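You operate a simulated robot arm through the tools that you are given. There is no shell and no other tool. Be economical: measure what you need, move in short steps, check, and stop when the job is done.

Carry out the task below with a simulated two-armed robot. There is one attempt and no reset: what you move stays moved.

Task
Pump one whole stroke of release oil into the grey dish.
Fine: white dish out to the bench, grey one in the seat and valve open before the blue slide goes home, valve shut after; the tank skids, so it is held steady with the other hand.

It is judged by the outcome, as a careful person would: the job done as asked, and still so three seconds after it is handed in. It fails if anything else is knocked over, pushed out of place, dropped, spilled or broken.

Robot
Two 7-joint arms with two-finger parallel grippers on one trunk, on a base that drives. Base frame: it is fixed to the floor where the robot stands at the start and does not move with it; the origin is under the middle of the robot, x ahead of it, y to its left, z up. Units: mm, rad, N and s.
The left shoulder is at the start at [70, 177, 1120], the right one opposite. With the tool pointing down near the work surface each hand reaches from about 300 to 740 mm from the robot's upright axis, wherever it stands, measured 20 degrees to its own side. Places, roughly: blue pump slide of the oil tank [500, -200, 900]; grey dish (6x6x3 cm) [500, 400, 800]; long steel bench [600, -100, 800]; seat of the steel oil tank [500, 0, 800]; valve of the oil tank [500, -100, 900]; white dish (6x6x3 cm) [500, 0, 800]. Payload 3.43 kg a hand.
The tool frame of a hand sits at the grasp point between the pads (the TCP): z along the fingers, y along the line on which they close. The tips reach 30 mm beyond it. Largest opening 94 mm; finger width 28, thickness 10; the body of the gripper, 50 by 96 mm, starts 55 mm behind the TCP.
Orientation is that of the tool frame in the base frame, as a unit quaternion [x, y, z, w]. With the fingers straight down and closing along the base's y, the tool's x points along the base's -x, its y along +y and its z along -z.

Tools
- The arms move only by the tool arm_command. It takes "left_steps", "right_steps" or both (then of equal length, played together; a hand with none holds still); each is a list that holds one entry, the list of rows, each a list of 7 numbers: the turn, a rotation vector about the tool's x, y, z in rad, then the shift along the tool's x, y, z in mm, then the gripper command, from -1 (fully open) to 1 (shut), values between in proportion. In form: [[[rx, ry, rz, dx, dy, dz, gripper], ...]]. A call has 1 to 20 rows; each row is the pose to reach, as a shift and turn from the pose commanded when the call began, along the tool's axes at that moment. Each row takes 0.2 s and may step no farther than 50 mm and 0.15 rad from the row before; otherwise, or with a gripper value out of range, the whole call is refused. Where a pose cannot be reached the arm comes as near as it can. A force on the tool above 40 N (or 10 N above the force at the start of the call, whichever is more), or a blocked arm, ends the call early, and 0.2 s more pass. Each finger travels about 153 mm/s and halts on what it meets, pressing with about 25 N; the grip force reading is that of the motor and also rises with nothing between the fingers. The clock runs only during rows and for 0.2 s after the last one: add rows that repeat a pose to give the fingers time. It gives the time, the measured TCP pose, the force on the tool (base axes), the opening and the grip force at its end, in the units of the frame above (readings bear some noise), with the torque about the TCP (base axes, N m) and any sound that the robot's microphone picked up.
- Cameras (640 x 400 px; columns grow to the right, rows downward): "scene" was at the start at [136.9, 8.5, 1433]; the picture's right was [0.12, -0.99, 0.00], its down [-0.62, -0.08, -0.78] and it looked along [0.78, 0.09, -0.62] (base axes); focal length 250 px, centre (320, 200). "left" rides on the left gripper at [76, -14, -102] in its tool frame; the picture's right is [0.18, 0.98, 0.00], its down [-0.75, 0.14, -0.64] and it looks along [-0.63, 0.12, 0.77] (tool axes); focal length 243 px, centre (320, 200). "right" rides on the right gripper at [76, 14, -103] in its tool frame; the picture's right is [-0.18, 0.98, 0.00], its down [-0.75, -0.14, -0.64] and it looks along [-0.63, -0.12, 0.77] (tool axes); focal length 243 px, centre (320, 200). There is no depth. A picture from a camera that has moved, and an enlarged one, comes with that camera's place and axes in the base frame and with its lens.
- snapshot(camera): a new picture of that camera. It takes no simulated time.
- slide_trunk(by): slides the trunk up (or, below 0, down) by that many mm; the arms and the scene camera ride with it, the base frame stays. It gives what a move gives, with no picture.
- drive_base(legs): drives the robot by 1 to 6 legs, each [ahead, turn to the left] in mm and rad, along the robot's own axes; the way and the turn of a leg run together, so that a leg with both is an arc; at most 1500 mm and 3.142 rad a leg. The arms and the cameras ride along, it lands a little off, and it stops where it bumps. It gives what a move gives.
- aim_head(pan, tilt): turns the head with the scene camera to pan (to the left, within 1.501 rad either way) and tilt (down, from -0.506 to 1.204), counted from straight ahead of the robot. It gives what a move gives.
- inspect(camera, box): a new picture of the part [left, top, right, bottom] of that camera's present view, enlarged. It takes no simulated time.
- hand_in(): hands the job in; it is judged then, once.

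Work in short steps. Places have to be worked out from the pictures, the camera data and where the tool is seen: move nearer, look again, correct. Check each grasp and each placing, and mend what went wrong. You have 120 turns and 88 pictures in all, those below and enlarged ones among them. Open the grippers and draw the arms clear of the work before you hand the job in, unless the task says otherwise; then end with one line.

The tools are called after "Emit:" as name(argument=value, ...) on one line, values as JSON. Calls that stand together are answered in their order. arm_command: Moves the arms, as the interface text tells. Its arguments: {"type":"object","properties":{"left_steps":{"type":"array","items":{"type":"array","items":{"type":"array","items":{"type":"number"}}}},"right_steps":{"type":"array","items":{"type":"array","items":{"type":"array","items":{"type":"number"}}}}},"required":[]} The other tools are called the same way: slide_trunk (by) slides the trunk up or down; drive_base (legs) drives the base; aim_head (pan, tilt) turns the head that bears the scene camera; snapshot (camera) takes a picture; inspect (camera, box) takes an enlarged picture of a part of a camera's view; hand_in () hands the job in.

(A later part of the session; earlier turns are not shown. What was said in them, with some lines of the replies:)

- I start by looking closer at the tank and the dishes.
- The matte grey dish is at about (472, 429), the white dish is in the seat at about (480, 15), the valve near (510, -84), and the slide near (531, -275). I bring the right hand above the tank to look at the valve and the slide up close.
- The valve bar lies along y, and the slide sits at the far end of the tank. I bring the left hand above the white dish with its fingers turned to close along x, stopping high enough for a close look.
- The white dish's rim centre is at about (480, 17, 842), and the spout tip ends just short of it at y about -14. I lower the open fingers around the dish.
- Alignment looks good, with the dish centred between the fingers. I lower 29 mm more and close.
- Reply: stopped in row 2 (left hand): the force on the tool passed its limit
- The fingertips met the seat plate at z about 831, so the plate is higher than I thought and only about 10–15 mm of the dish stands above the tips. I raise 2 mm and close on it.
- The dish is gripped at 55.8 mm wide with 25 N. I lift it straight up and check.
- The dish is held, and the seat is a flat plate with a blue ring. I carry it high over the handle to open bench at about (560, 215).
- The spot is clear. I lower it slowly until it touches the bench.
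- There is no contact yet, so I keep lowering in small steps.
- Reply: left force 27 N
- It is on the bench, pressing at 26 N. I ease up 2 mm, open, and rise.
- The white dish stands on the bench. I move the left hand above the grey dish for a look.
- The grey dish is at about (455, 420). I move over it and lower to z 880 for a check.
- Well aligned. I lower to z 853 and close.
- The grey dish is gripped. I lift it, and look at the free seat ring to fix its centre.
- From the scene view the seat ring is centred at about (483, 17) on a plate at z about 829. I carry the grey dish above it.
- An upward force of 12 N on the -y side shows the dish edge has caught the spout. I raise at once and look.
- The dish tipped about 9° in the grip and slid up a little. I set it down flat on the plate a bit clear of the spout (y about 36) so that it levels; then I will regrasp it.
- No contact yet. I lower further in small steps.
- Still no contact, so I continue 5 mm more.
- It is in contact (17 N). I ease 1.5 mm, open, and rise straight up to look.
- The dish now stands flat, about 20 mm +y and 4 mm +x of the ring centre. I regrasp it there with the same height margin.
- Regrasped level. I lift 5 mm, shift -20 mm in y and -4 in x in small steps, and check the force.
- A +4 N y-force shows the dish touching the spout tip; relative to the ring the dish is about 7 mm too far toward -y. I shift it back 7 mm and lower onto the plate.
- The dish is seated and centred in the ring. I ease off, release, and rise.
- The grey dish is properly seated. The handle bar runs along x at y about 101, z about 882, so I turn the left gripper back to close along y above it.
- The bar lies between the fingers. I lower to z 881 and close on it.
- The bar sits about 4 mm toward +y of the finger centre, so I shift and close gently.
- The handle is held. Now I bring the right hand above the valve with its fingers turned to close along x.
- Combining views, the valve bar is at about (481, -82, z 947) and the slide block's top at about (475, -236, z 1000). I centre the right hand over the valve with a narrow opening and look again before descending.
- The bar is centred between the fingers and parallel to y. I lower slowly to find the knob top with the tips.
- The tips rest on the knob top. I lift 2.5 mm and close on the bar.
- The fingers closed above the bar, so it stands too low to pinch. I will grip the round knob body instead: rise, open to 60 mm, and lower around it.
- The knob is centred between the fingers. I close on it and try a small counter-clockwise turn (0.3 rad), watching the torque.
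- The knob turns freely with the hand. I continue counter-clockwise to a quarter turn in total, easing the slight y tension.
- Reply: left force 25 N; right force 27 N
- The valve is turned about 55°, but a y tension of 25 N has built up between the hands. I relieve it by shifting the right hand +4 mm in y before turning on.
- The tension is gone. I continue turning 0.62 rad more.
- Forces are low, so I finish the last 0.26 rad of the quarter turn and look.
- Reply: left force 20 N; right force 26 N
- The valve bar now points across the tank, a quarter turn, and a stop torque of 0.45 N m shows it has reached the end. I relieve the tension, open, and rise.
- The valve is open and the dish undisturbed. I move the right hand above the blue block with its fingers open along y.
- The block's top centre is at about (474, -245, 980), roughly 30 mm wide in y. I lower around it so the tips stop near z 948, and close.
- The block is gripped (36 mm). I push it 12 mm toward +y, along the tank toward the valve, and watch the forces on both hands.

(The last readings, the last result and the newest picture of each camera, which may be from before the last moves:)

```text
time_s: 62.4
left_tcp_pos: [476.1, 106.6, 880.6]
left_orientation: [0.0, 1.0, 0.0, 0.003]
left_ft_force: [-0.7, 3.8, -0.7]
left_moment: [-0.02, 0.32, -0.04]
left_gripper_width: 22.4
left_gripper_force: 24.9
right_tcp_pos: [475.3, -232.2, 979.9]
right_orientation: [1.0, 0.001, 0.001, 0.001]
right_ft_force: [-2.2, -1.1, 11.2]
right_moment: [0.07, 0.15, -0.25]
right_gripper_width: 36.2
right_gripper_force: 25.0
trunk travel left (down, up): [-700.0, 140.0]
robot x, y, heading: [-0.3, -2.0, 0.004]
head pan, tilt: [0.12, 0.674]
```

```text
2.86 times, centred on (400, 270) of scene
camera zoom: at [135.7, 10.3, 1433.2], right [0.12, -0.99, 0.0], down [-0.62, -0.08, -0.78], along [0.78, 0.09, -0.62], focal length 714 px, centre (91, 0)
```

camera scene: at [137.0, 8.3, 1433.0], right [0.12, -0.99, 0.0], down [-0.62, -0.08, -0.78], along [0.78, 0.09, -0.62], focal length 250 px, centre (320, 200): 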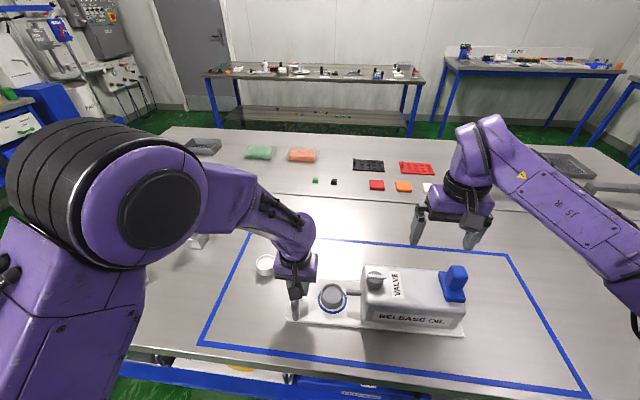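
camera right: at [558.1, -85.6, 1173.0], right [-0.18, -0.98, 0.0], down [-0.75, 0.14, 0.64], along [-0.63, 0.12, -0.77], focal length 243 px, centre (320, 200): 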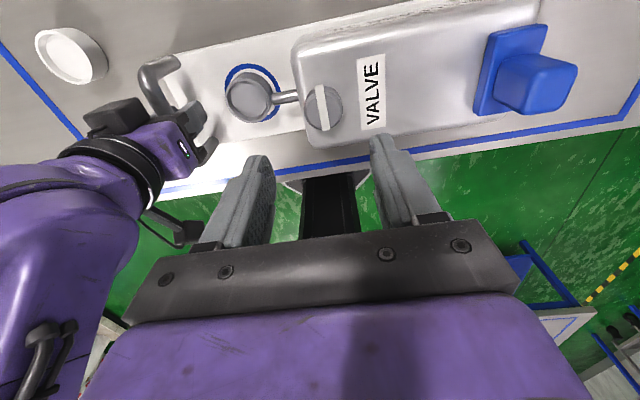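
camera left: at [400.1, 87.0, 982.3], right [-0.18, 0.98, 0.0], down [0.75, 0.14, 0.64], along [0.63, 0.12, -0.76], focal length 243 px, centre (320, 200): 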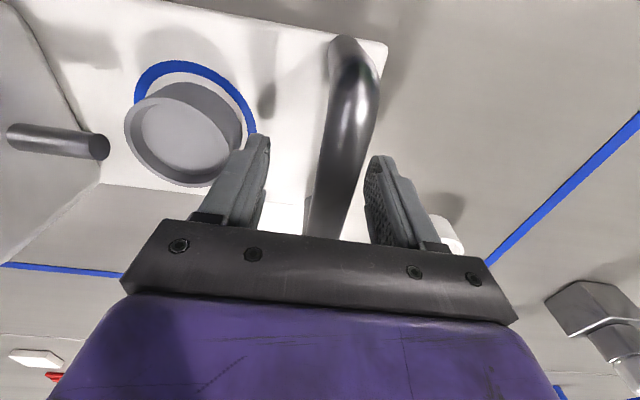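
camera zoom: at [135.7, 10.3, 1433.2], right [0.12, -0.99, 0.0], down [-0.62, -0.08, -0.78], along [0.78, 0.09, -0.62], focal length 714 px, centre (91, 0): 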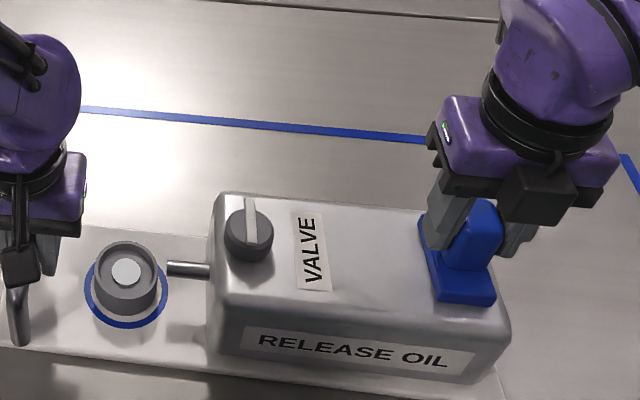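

The slide moves and oil appears in the dish, so the direction and valve are right. I keep pushing at the same gentle pace.

Emit:
arm_command(right_steps=[[[0, 0, 0, 0.2, -5, 0, 0.7], [0, 0, 0, 0.3, -10, 0, 0.7], [0, 0, 0, 0.4, -15, 0, 0.7], [0, 0, 0, 0.6, -20, 0, 0.7], [0, 0, 0, 0.8, -25, 0, 0.7], [0, 0, 0, 0.8, -25, 0, 0.7]]])

Emit:
inspect(camera="scene", box=[300, 200, 500, 340])

```text
time_s: 63.8
left_tcp_pos: [476.4, 105.9, 881.1]
left_orientation: [0.0, 1.0, -0.002, 0.002]
left_ft_force: [-0.5, 4.8, -0.3]
left_moment: [-0.05, 0.49, -0.04]
left_gripper_width: 22.4
left_gripper_force: 24.9
right_tcp_pos: [476.2, -206.0, 979.5]
right_orientation: [1.0, 0.001, 0.001, 0.0]
right_ft_force: [-4.0, 0.0, 11.1]
right_moment: [0.06, 0.06, -0.17]
right_gripper_width: 36.1
right_gripper_force: 25.1
trunk travel left (down, up): [-700.0, 140.0]
robot x, y, heading: [2.0, -2.0, -0.001]
head pan, tilt: [0.12, 0.674]
```

```text
2.86 times, centred on (400, 270) of scene
camera zoom: at [135.5, 10.4, 1433.2], right [0.12, -0.99, 0.0], down [-0.62, -0.08, -0.78], along [0.78, 0.09, -0.62], focal length 714 px, centre (91, 0)
```

zoom: 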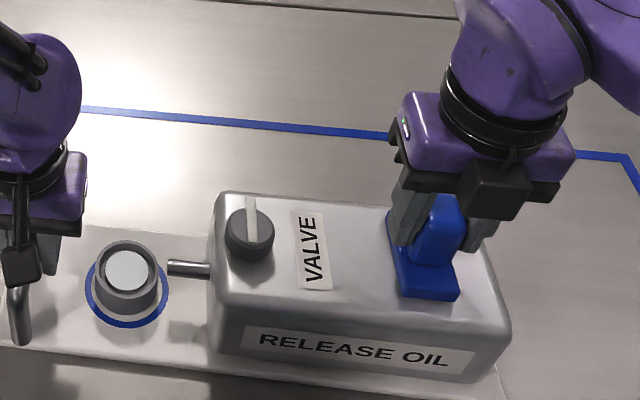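

Oil is filling the dish and there is no stop yet. I continue another 25 mm.

Emit:
arm_command(right_steps=[[[0, 0, 0, 0.2, -5, 0, 0.7], [0, 0, 0, 0.3, -10, 0, 0.7], [0, 0, 0, 0.4, -15, 0, 0.7], [0, 0, 0, 0.6, -20, 0, 0.7], [0, 0, 0, 0.8, -25, 0, 0.7], [0, 0, 0, 0.8, -25, 0, 0.7]]])

Emit:
inspect(camera="scene", box=[300, 200, 500, 340])

```text
time_s: 65.2
left_tcp_pos: [476.3, 105.6, 882.0]
left_orientation: [-0.001, 1.0, -0.002, 0.002]
left_ft_force: [-0.3, 3.7, -0.6]
left_moment: [-0.07, -0.24, 0.01]
left_gripper_width: 22.4
left_gripper_force: 25.1
right_tcp_pos: [477.1, -181.7, 979.1]
right_orientation: [1.0, 0.0, 0.0, 0.0]
right_ft_force: [-3.2, 0.0, 6.1]
right_moment: [0.03, -0.04, -0.19]
right_gripper_width: 36.2
right_gripper_force: 25.1
trunk travel left (down, up): [-700.0, 140.0]
robot x, y, heading: [0.9, 1.9, 0.001]
head pan, tilt: [0.12, 0.674]
```

```text
2.86 times, centred on (400, 270) of scene
camera zoom: at [136.2, 9.7, 1433.1], right [0.12, -0.99, 0.0], down [-0.62, -0.08, -0.78], along [0.78, 0.09, -0.62], focal length 714 px, centre (91, 0)
```

zoom: 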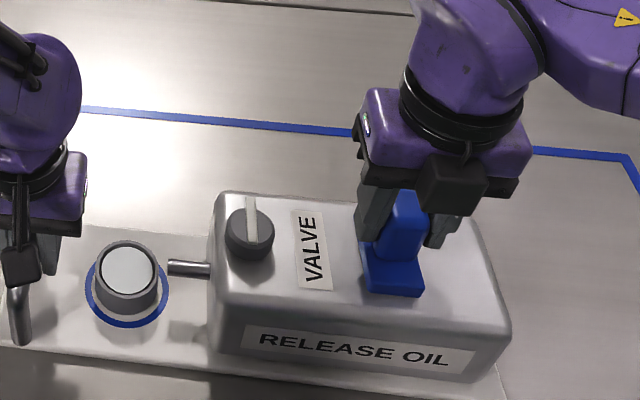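

I continue toward the stop, which cannot be far, in smaller steps.

Emit:
arm_command(right_steps=[[[0, 0, 0, 0.1, -4, 0, 0.7], [0, 0, 0, 0.2, -8, 0, 0.7], [0, 0, 0, 0.3, -12, 0, 0.7], [0, 0, 0, 0.4, -16, 0, 0.7], [0, 0, 0, 0.4, -16, 0, 0.7]]])

Emit:
inspect(camera="scene", box=[300, 200, 500, 340])

```text
time_s: 66.2
left_tcp_pos: [476.3, 109.0, 881.3]
left_orientation: [0.0, 1.0, 0.003, 0.001]
left_ft_force: [-0.4, 4.4, 4.7]
left_moment: [-0.11, 0.01, -0.03]
left_gripper_width: 22.4
left_gripper_force: 24.9
right_tcp_pos: [478.1, -170.9, 978.8]
right_orientation: [1.0, -0.004, 0.001, 0.002]
right_ft_force: [-0.6, -8.6, 2.3]
right_moment: [-0.07, 0.29, 0.43]
right_gripper_width: 36.2
right_gripper_force: 25.2
trunk travel left (down, up): [-700.0, 140.0]
robot x, y, heading: [-3.1, 0.8, -0.0]
head pan, tilt: [0.12, 0.674]
stopped in row 5 (right hand): the force on the tool passed its limit (the readings are from after the stop); the commanded pose is now the measured one
```

```text
2.86 times, centred on (400, 270) of scene
camera zoom: at [135.6, 7.2, 1433.3], right [0.12, -0.99, 0.0], down [-0.62, -0.07, -0.78], along [0.78, 0.09, -0.62], focal length 714 px, centre (91, 0)
```

zoom: 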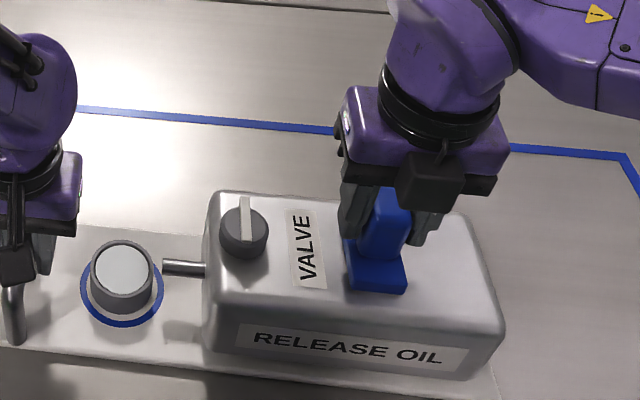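

The slide hit its end stop at -171 (about 73 mm of stroke); the dish is full and in place. I confirm with a small 2.5 mm push before letting go.

Emit:
arm_command(right_steps=[[[0, 0, 0, 0, -1.5, 0, 0.7], [0, 0, 0, 0, -2.5, 0, 0.7], [0, 0, 0, 0, -2.5, 0, 0.7]]])

```text
time_s: 67.0
left_tcp_pos: [475.3, 108.6, 881.8]
left_orientation: [-0.001, 1.0, 0.005, 0.001]
left_ft_force: [5.0, 28.3, -0.7]
left_moment: [-0.46, -0.15, 0.07]
left_gripper_width: 22.4
left_gripper_force: 25.0
right_tcp_pos: [477.9, -169.4, 977.9]
right_orientation: [1.0, -0.006, 0.001, 0.001]
right_ft_force: [-4.8, -36.5, 14.0]
right_moment: [0.04, 0.18, 0.29]
right_gripper_width: 36.3
right_gripper_force: 25.1
trunk travel left (down, up): [-700.0, 140.0]
robot x, y, heading: [0.8, -0.7, -0.002]
head pan, tilt: [0.12, 0.674]
```

A firm 36 N stop: the slide is home. I relax the push, open, and rise straight up.

Emit:
arm_command(right_steps=[[[0, 0, 0, 0, 2, 0, 0.7], [0, 0, 0, 0, 4, 0, 0.7], [0, 0, 0, 0, 4, 0, 0.3], [0, 0, 0, 0, 4, 0, -0.3], [0, 0, 0, 0, 4, 0, -0.3], [0, 0, 0, 0, 4, -30, -0.3], [0, 0, 0, 0, 4, -70, -0.3], [0, 0, 0, 0, 4, -95, -0.3], [0, 0, 0, 0, 4, -95, -0.3]]])

Emit:
snapshot(camera="right")

Emit:
inspect(camera="scene", box=[280, 220, 480, 345])

```text
time_s: 69.0
left_tcp_pos: [475.9, 107.3, 880.3]
left_orientation: [-0.001, 1.0, 0.004, 0.001]
left_ft_force: [-1.7, -6.1, 7.2]
left_moment: [0.09, -0.26, -0.01]
left_gripper_width: 22.3
left_gripper_force: 25.3
right_tcp_pos: [479.2, -173.7, 1072.4]
right_orientation: [1.0, -0.003, 0.0, 0.001]
right_ft_force: [0.2, -0.2, 0.5]
right_moment: [0.0, -0.01, -0.01]
right_gripper_width: 61.1
right_gripper_force: 0.1
trunk travel left (down, up): [-700.0, 140.0]
robot x, y, heading: [-1.2, 1.4, 0.003]
head pan, tilt: [0.12, 0.674]
```

```text
18 pictures are left
camera right: at [552.2, -188.3, 1174.4], right [-0.19, -0.98, 0.0], down [-0.75, 0.15, 0.64], along [-0.63, 0.12, -0.77], focal length 243 px, centre (320, 200)
```

right: 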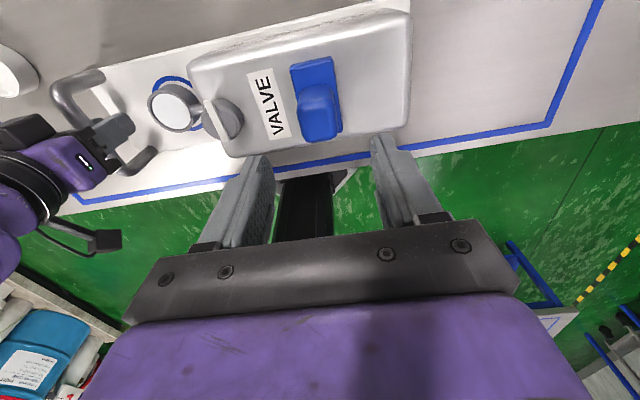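

```text
3.20 times, centred on (380, 282) of scene
camera zoom: at [135.7, 6.7, 1433.2], right [0.12, -0.99, 0.0], down [-0.62, -0.07, -0.78], along [0.78, 0.09, -0.62], focal length 800 px, centre (128, -64)
```

zoom: 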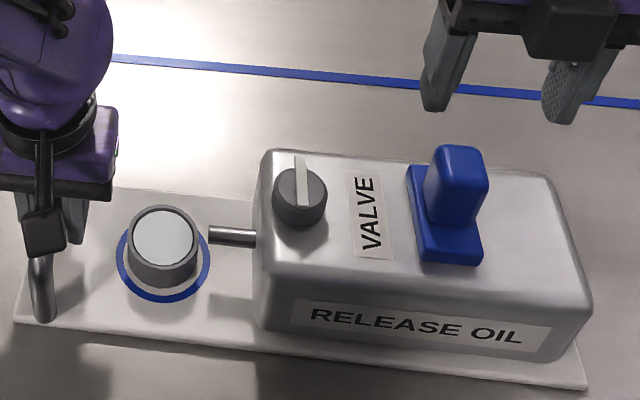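

The slide stays home and the dish is full. Now I bring the right hand back over the valve knob at about (481, -78).

Emit:
arm_command(right_steps=[[[0, 0, 0, 1, -40, 0, -0.3], [0, 0, 0, 2, -80, 0, -0.3], [0, 0, 0, 2, -96, 20, -0.3], [0, 0, 0, 2, -96, 55, -0.3], [0, 0, 0, 2, -96, 80, -0.3], [0, 0, 0, 2, -96, 80, -0.3]]])

Emit:
inspect(camera="right", box=[160, 40, 480, 240])

```text
time_s: 70.4
left_tcp_pos: [476.1, 108.2, 882.4]
left_orientation: [-0.001, 1.0, 0.004, 0.002]
left_ft_force: [0.4, -2.9, 7.9]
left_moment: [0.03, 0.13, 0.03]
left_gripper_width: 22.4
left_gripper_force: 25.4
right_tcp_pos: [479.3, -75.6, 993.6]
right_orientation: [1.0, -0.004, 0.001, 0.001]
right_ft_force: [1.0, 0.1, -0.1]
right_moment: [0.01, -0.03, -0.02]
right_gripper_width: 61.2
right_gripper_force: 0.0
trunk travel left (down, up): [-700.0, 140.0]
robot x, y, heading: [0.2, -1.3, 0.001]
head pan, tilt: [0.12, 0.674]
```

```text
2.00 times, centred on (320, 140) of right
camera zoom: at [554.2, -89.1, 1094.9], right [-0.19, -0.98, 0.0], down [-0.75, 0.15, 0.64], along [-0.63, 0.12, -0.77], focal length 485 px, centre (320, 320)
```

zoom: 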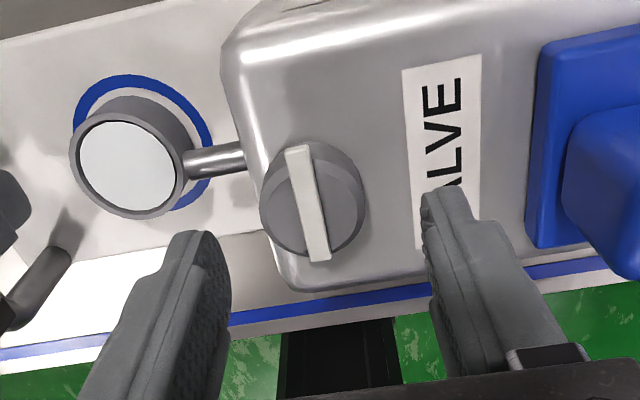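

The knob is about 3 mm to +y of my centre. I correct, lower to z 959, and close on it.

Emit:
arm_command(right_steps=[[[0, 0, 0, 0.5, -3, 10, -0.3], [0, 0, 0, 0.5, -3, 22, -0.3], [0, 0, 0, 0.5, -3, 33, -0.3], [0, 0, 0, 0.5, -3, 33, 0], [0, 0, 0, 0.5, -3, 33, 0.4], [0, 0, 0, 0.5, -3, 33, 0.8], [0, 0, 0, 0.5, -3, 33, 0.8]]])

```text
time_s: 72.0
left_tcp_pos: [475.8, 107.8, 881.6]
left_orientation: [-0.001, 1.0, 0.003, 0.001]
left_ft_force: [-0.6, -8.9, 9.6]
left_moment: [0.16, 0.07, 0.01]
left_gripper_width: 22.0
left_gripper_force: 25.3
right_tcp_pos: [479.5, -72.9, 959.9]
right_orientation: [1.0, -0.003, 0.0, 0.002]
right_ft_force: [0.7, 8.8, 0.2]
right_moment: [0.45, -0.17, -0.02]
right_gripper_width: 37.4
right_gripper_force: 24.9
trunk travel left (down, up): [-700.0, 140.0]
robot x, y, heading: [5.7, 0.7, 0.001]
head pan, tilt: [0.12, 0.674]
```

The knob is gripped. I turn it clockwise in stages, watching the force between the hands.

Emit:
arm_command(right_steps=[[[0, 0, 0.13, 0, -1, 0, 0.8], [0, 0, 0.26, 0, -1.5, 0, 0.8], [0, 0, 0.39, 0, -1.5, 0, 0.8], [0, 0, 0.52, 0, -1.5, 0, 0.8], [0, 0, 0.52, 0, -1.5, 0, 0.8]]])

```text
time_s: 73.2
left_tcp_pos: [476.6, 108.5, 882.2]
left_orientation: [-0.001, 1.0, 0.004, 0.001]
left_ft_force: [8.2, 15.3, 0.3]
left_moment: [-0.27, -0.08, 0.22]
left_gripper_width: 22.5
left_gripper_force: 24.8
right_tcp_pos: [479.9, -73.0, 959.6]
right_orientation: [0.965, -0.261, 0.001, 0.001]
right_ft_force: [-9.5, -20.3, 18.2]
right_moment: [-0.49, 0.37, 0.07]
right_gripper_width: 37.6
right_gripper_force: 25.2
trunk travel left (down, up): [-700.0, 140.0]
robot x, y, heading: [1.2, -1.2, 0.001]
head pan, tilt: [0.12, 0.674]
```

It turns; a 20 N push in -y has built up, so I shift to relieve it while turning on.

Emit:
arm_command(right_steps=[[[0, 0, 0, 0.5, 2, 0, 0.8], [0, 0, 0.1, 0.9, 3.5, 0, 0.8], [0, 0, 0.23, 0.9, 3.5, 0, 0.8], [0, 0, 0.36, 0.9, 3.5, 0, 0.8], [0, 0, 0.5, 0.9, 3.5, 0, 0.8], [0, 0, 0.5, 0.9, 3.5, 0, 0.8]]])

```text
time_s: 74.6
left_tcp_pos: [476.2, 109.2, 881.8]
left_orientation: [-0.001, 1.0, 0.003, 0.001]
left_ft_force: [0.9, 5.3, 1.2]
left_moment: [-0.06, 0.59, 0.21]
left_gripper_width: 22.2
left_gripper_force: 24.6
right_tcp_pos: [478.8, -74.5, 960.8]
right_orientation: [0.871, -0.491, 0.001, 0.0]
right_ft_force: [1.1, -1.4, 16.1]
right_moment: [-0.1, -0.23, -0.01]
right_gripper_width: 37.4
right_gripper_force: 25.0
trunk travel left (down, up): [-700.0, 140.0]
robot x, y, heading: [3.9, 1.2, -0.001]
head pan, tilt: [0.12, 0.674]
```

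Forces are low again. I finish the remaining 0.57 rad and look.

Emit:
arm_command(right_steps=[[[0, 0, 0.13, 0, 0, 0, 0.8], [0, 0, 0.26, 0, 0, 0, 0.8], [0, 0, 0.39, 0, 0, 0, 0.8], [0, 0, 0.5, 0, 0, 0, 0.8], [0, 0, 0.57, 0, 0, 0, 0.8], [0, 0, 0.57, 0, 0, 0, 0.8]]])

Emit:
inspect(camera="right", box=[160, 40, 480, 240])

```text
time_s: 76.0
left_tcp_pos: [476.5, 108.5, 881.0]
left_orientation: [-0.001, 1.0, 0.002, 0.002]
left_ft_force: [5.8, 8.2, 0.4]
left_moment: [-0.09, 0.05, 0.47]
left_gripper_width: 22.4
left_gripper_force: 24.9
right_tcp_pos: [478.0, -74.0, 959.7]
right_orientation: [-0.697, 0.717, -0.002, -0.002]
right_ft_force: [-11.4, -5.8, 5.8]
right_moment: [-0.48, 0.21, 0.22]
right_gripper_width: 37.5
right_gripper_force: 25.3
trunk travel left (down, up): [-700.0, 140.0]
robot x, y, heading: [2.0, -1.1, -0.001]
head pan, tilt: [0.12, 0.674]
```

```text
2.00 times, centred on (320, 140) of right
camera zoom: at [460.5, -148.8, 1061.9], right [-0.98, 0.21, 0.0], down [0.16, 0.75, 0.64], along [0.14, 0.62, -0.77], focal length 485 px, centre (320, 320)
```

zoom: 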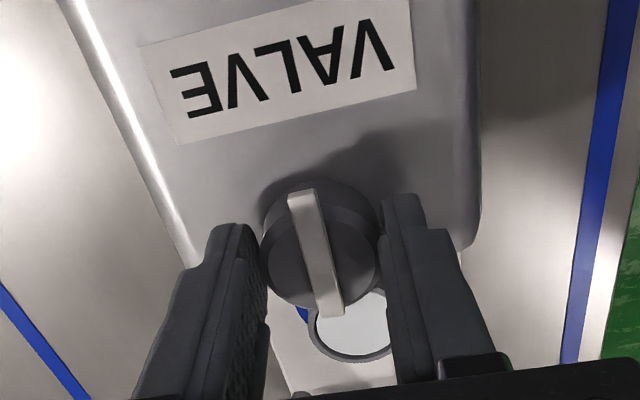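

The bar is back along the tank. I turn 0.08 more to seat it against the stop, then relax, open, and rise.

Emit:
arm_command(right_steps=[[[0, 0, 0.08, 0, 0, 0, 0.8], [0, 0, 0.08, 0, 0, 0, 0.8], [0, 0, 0.06, 0, 1.5, 0, 0.8], [0, 0, 0.06, 0, 1.5, 0, 0.2], [0, 0, 0.06, 0, 1.5, 0, -0.4], [0, 0, 0.06, 0, 1.5, 0, -0.4], [0, 0, 0.06, 0, 1.5, -30, -0.4], [0, 0, 0.06, 0, 1.5, -75, -0.4], [0, 0, 0.06, 0, 1.5, -120, -0.4]]])

Emit:
inspect(camera="scene", box=[280, 220, 480, 345])

```text
time_s: 78.0
left_tcp_pos: [477.3, 107.3, 881.7]
left_orientation: [-0.001, 1.0, 0.002, 0.001]
left_ft_force: [0.7, 0.0, 10.6]
left_moment: [-0.07, -0.02, 0.59]
left_gripper_width: 22.3
left_gripper_force: 25.1
right_tcp_pos: [477.2, -75.5, 1080.7]
right_orientation: [-0.676, 0.737, -0.001, -0.002]
right_ft_force: [-0.2, -1.0, 0.6]
right_moment: [0.0, 0.03, 0.01]
right_gripper_width: 66.0
right_gripper_force: 0.1
trunk travel left (down, up): [-700.0, 140.0]
robot x, y, heading: [2.5, 2.6, 0.001]
head pan, tilt: [0.12, 0.674]
```

```text
3.20 times, centred on (380, 282) of scene
camera zoom: at [136.0, 8.4, 1433.1], right [0.12, -0.99, 0.0], down [-0.62, -0.07, -0.78], along [0.78, 0.09, -0.62], focal length 800 px, centre (128, -64)
```

zoom: 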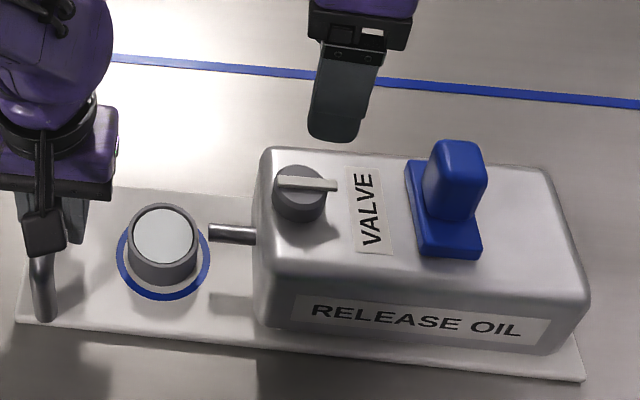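

The valve is shut, the slide home, and the dish full. I release the handle with the left hand, rise straight up, and draw both arms clear.

Emit:
arm_command(left_steps=[[[0, 0, 0, 0, 0, -1, 0.8], [0, 0, 0, 0, 0, -1, 0.4], [0, 0, 0, 0, 0, -1, 0], [0, 0, 0, 0, 0, -1, -0.2], [0, 0, 0, 0, 0, -1, -0.2], [0, 0, 0, 0, 0, -20, -0.2], [0, 0, 0, 0, 0, -55, -0.2], [0, 0, 0, 0, 0, -95, -0.2], [0, 0, 0, 0, 0, -140, -0.2], [0, 0, 0, 0, 25, -180, -0.2], [0, 0, 0, 0, 65, -210, -0.2], [0, 0, 0, 0, 110, -225, -0.2]]])

Emit:
arm_command(right_steps=[[[0, 0, 0, 30, 0, -30, -0.4], [0, 0, 0, 70, 0, -50, -0.4], [0, 0, 0, 110, 0, -70, -0.4], [0, 0, 0, 150, 0, -90, -0.4], [0, 0, 0, 190, 0, -110, -0.4]]])

Emit:
snapshot(camera="scene")

Emit:
inspect(camera="scene", box=[240, 220, 480, 360])

```text
time_s: 80.6
left_tcp_pos: [478.5, 219.6, 1105.7]
left_orientation: [-0.001, 1.0, 0.001, 0.002]
left_ft_force: [0.6, -0.5, -0.4]
left_moment: [-0.05, 0.03, 0.0]
left_gripper_width: 56.3
left_gripper_force: 0.0
right_tcp_pos: [476.7, -73.4, 1080.4]
right_orientation: [-0.676, 0.736, -0.002, -0.002]
right_ft_force: [0.0, 0.6, 0.1]
right_moment: [-0.04, -0.04, 0.01]
right_gripper_width: 66.0
right_gripper_force: 0.1
trunk travel left (down, up): [-700.0, 140.0]
robot x, y, heading: [-3.5, 0.8, 0.001]
head pan, tilt: [0.12, 0.674]
```

```text
time_s: 81.8
left_tcp_pos: [478.2, 217.7, 1105.8]
left_orientation: [-0.001, 1.0, 0.003, 0.001]
left_ft_force: [-0.2, -0.6, -0.5]
left_moment: [-0.01, -0.04, -0.01]
left_gripper_width: 56.3
left_gripper_force: 0.0
right_tcp_pos: [462.8, -266.1, 1191.7]
right_orientation: [-0.676, 0.737, -0.001, 0.0]
right_ft_force: [-0.1, 0.0, 0.6]
right_moment: [0.02, -0.01, 0.03]
right_gripper_width: 65.7
right_gripper_force: 0.0
trunk travel left (down, up): [-700.0, 140.0]
robot x, y, heading: [1.3, -3.2, -0.002]
head pan, tilt: [0.12, 0.674]
```

```text
13 pictures are left
camera scene: at [136.1, 7.0, 1433.1], right [0.12, -0.99, 0.0], down [-0.62, -0.07, -0.78], along [0.78, 0.09, -0.62], focal length 250 px, centre (320, 200)
```

scene: 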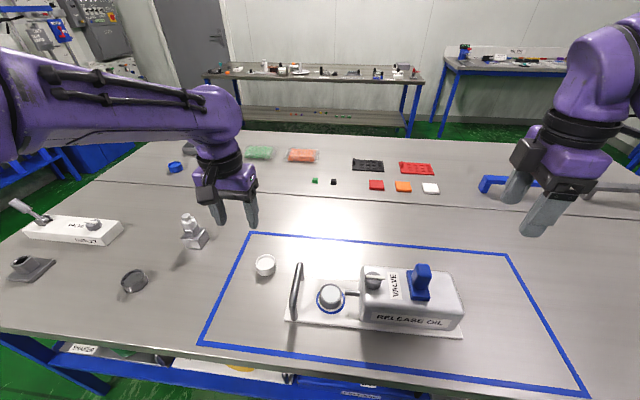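

```text
2.67 times, centred on (360, 290) of scene
camera zoom: at [136.1, 7.0, 1433.1], right [0.12, -0.99, 0.0], down [-0.62, -0.07, -0.78], along [0.78, 0.09, -0.62], focal length 666 px, centre (213, -40)
```

zoom: 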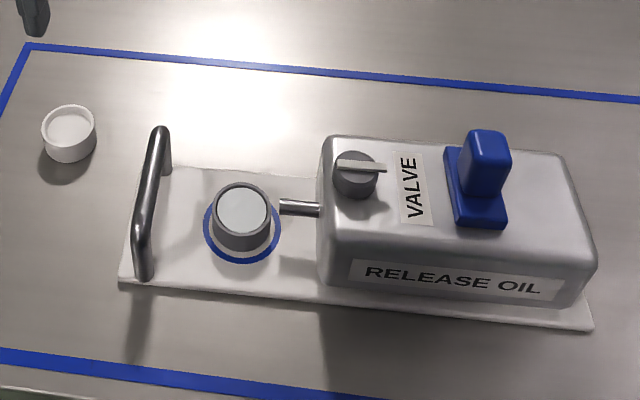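

Everything stands as asked: the white dish is on the bench, the full grey dish is in the seat, the slide is home, the valve is shut, and both arms are clear. I hand it in.

Emit:
hand_in()

```text
The job is handed in.
```

One full stroke of release oil was pumped into the grey dish on the seat; the white dish is on the bench, the slide is home, the valve is shut, and both arms are clear. I set the grey dish down and regrasped it once after it caught the spout while empty, and the tank shifted a few millimetres when the slide hit its stop.
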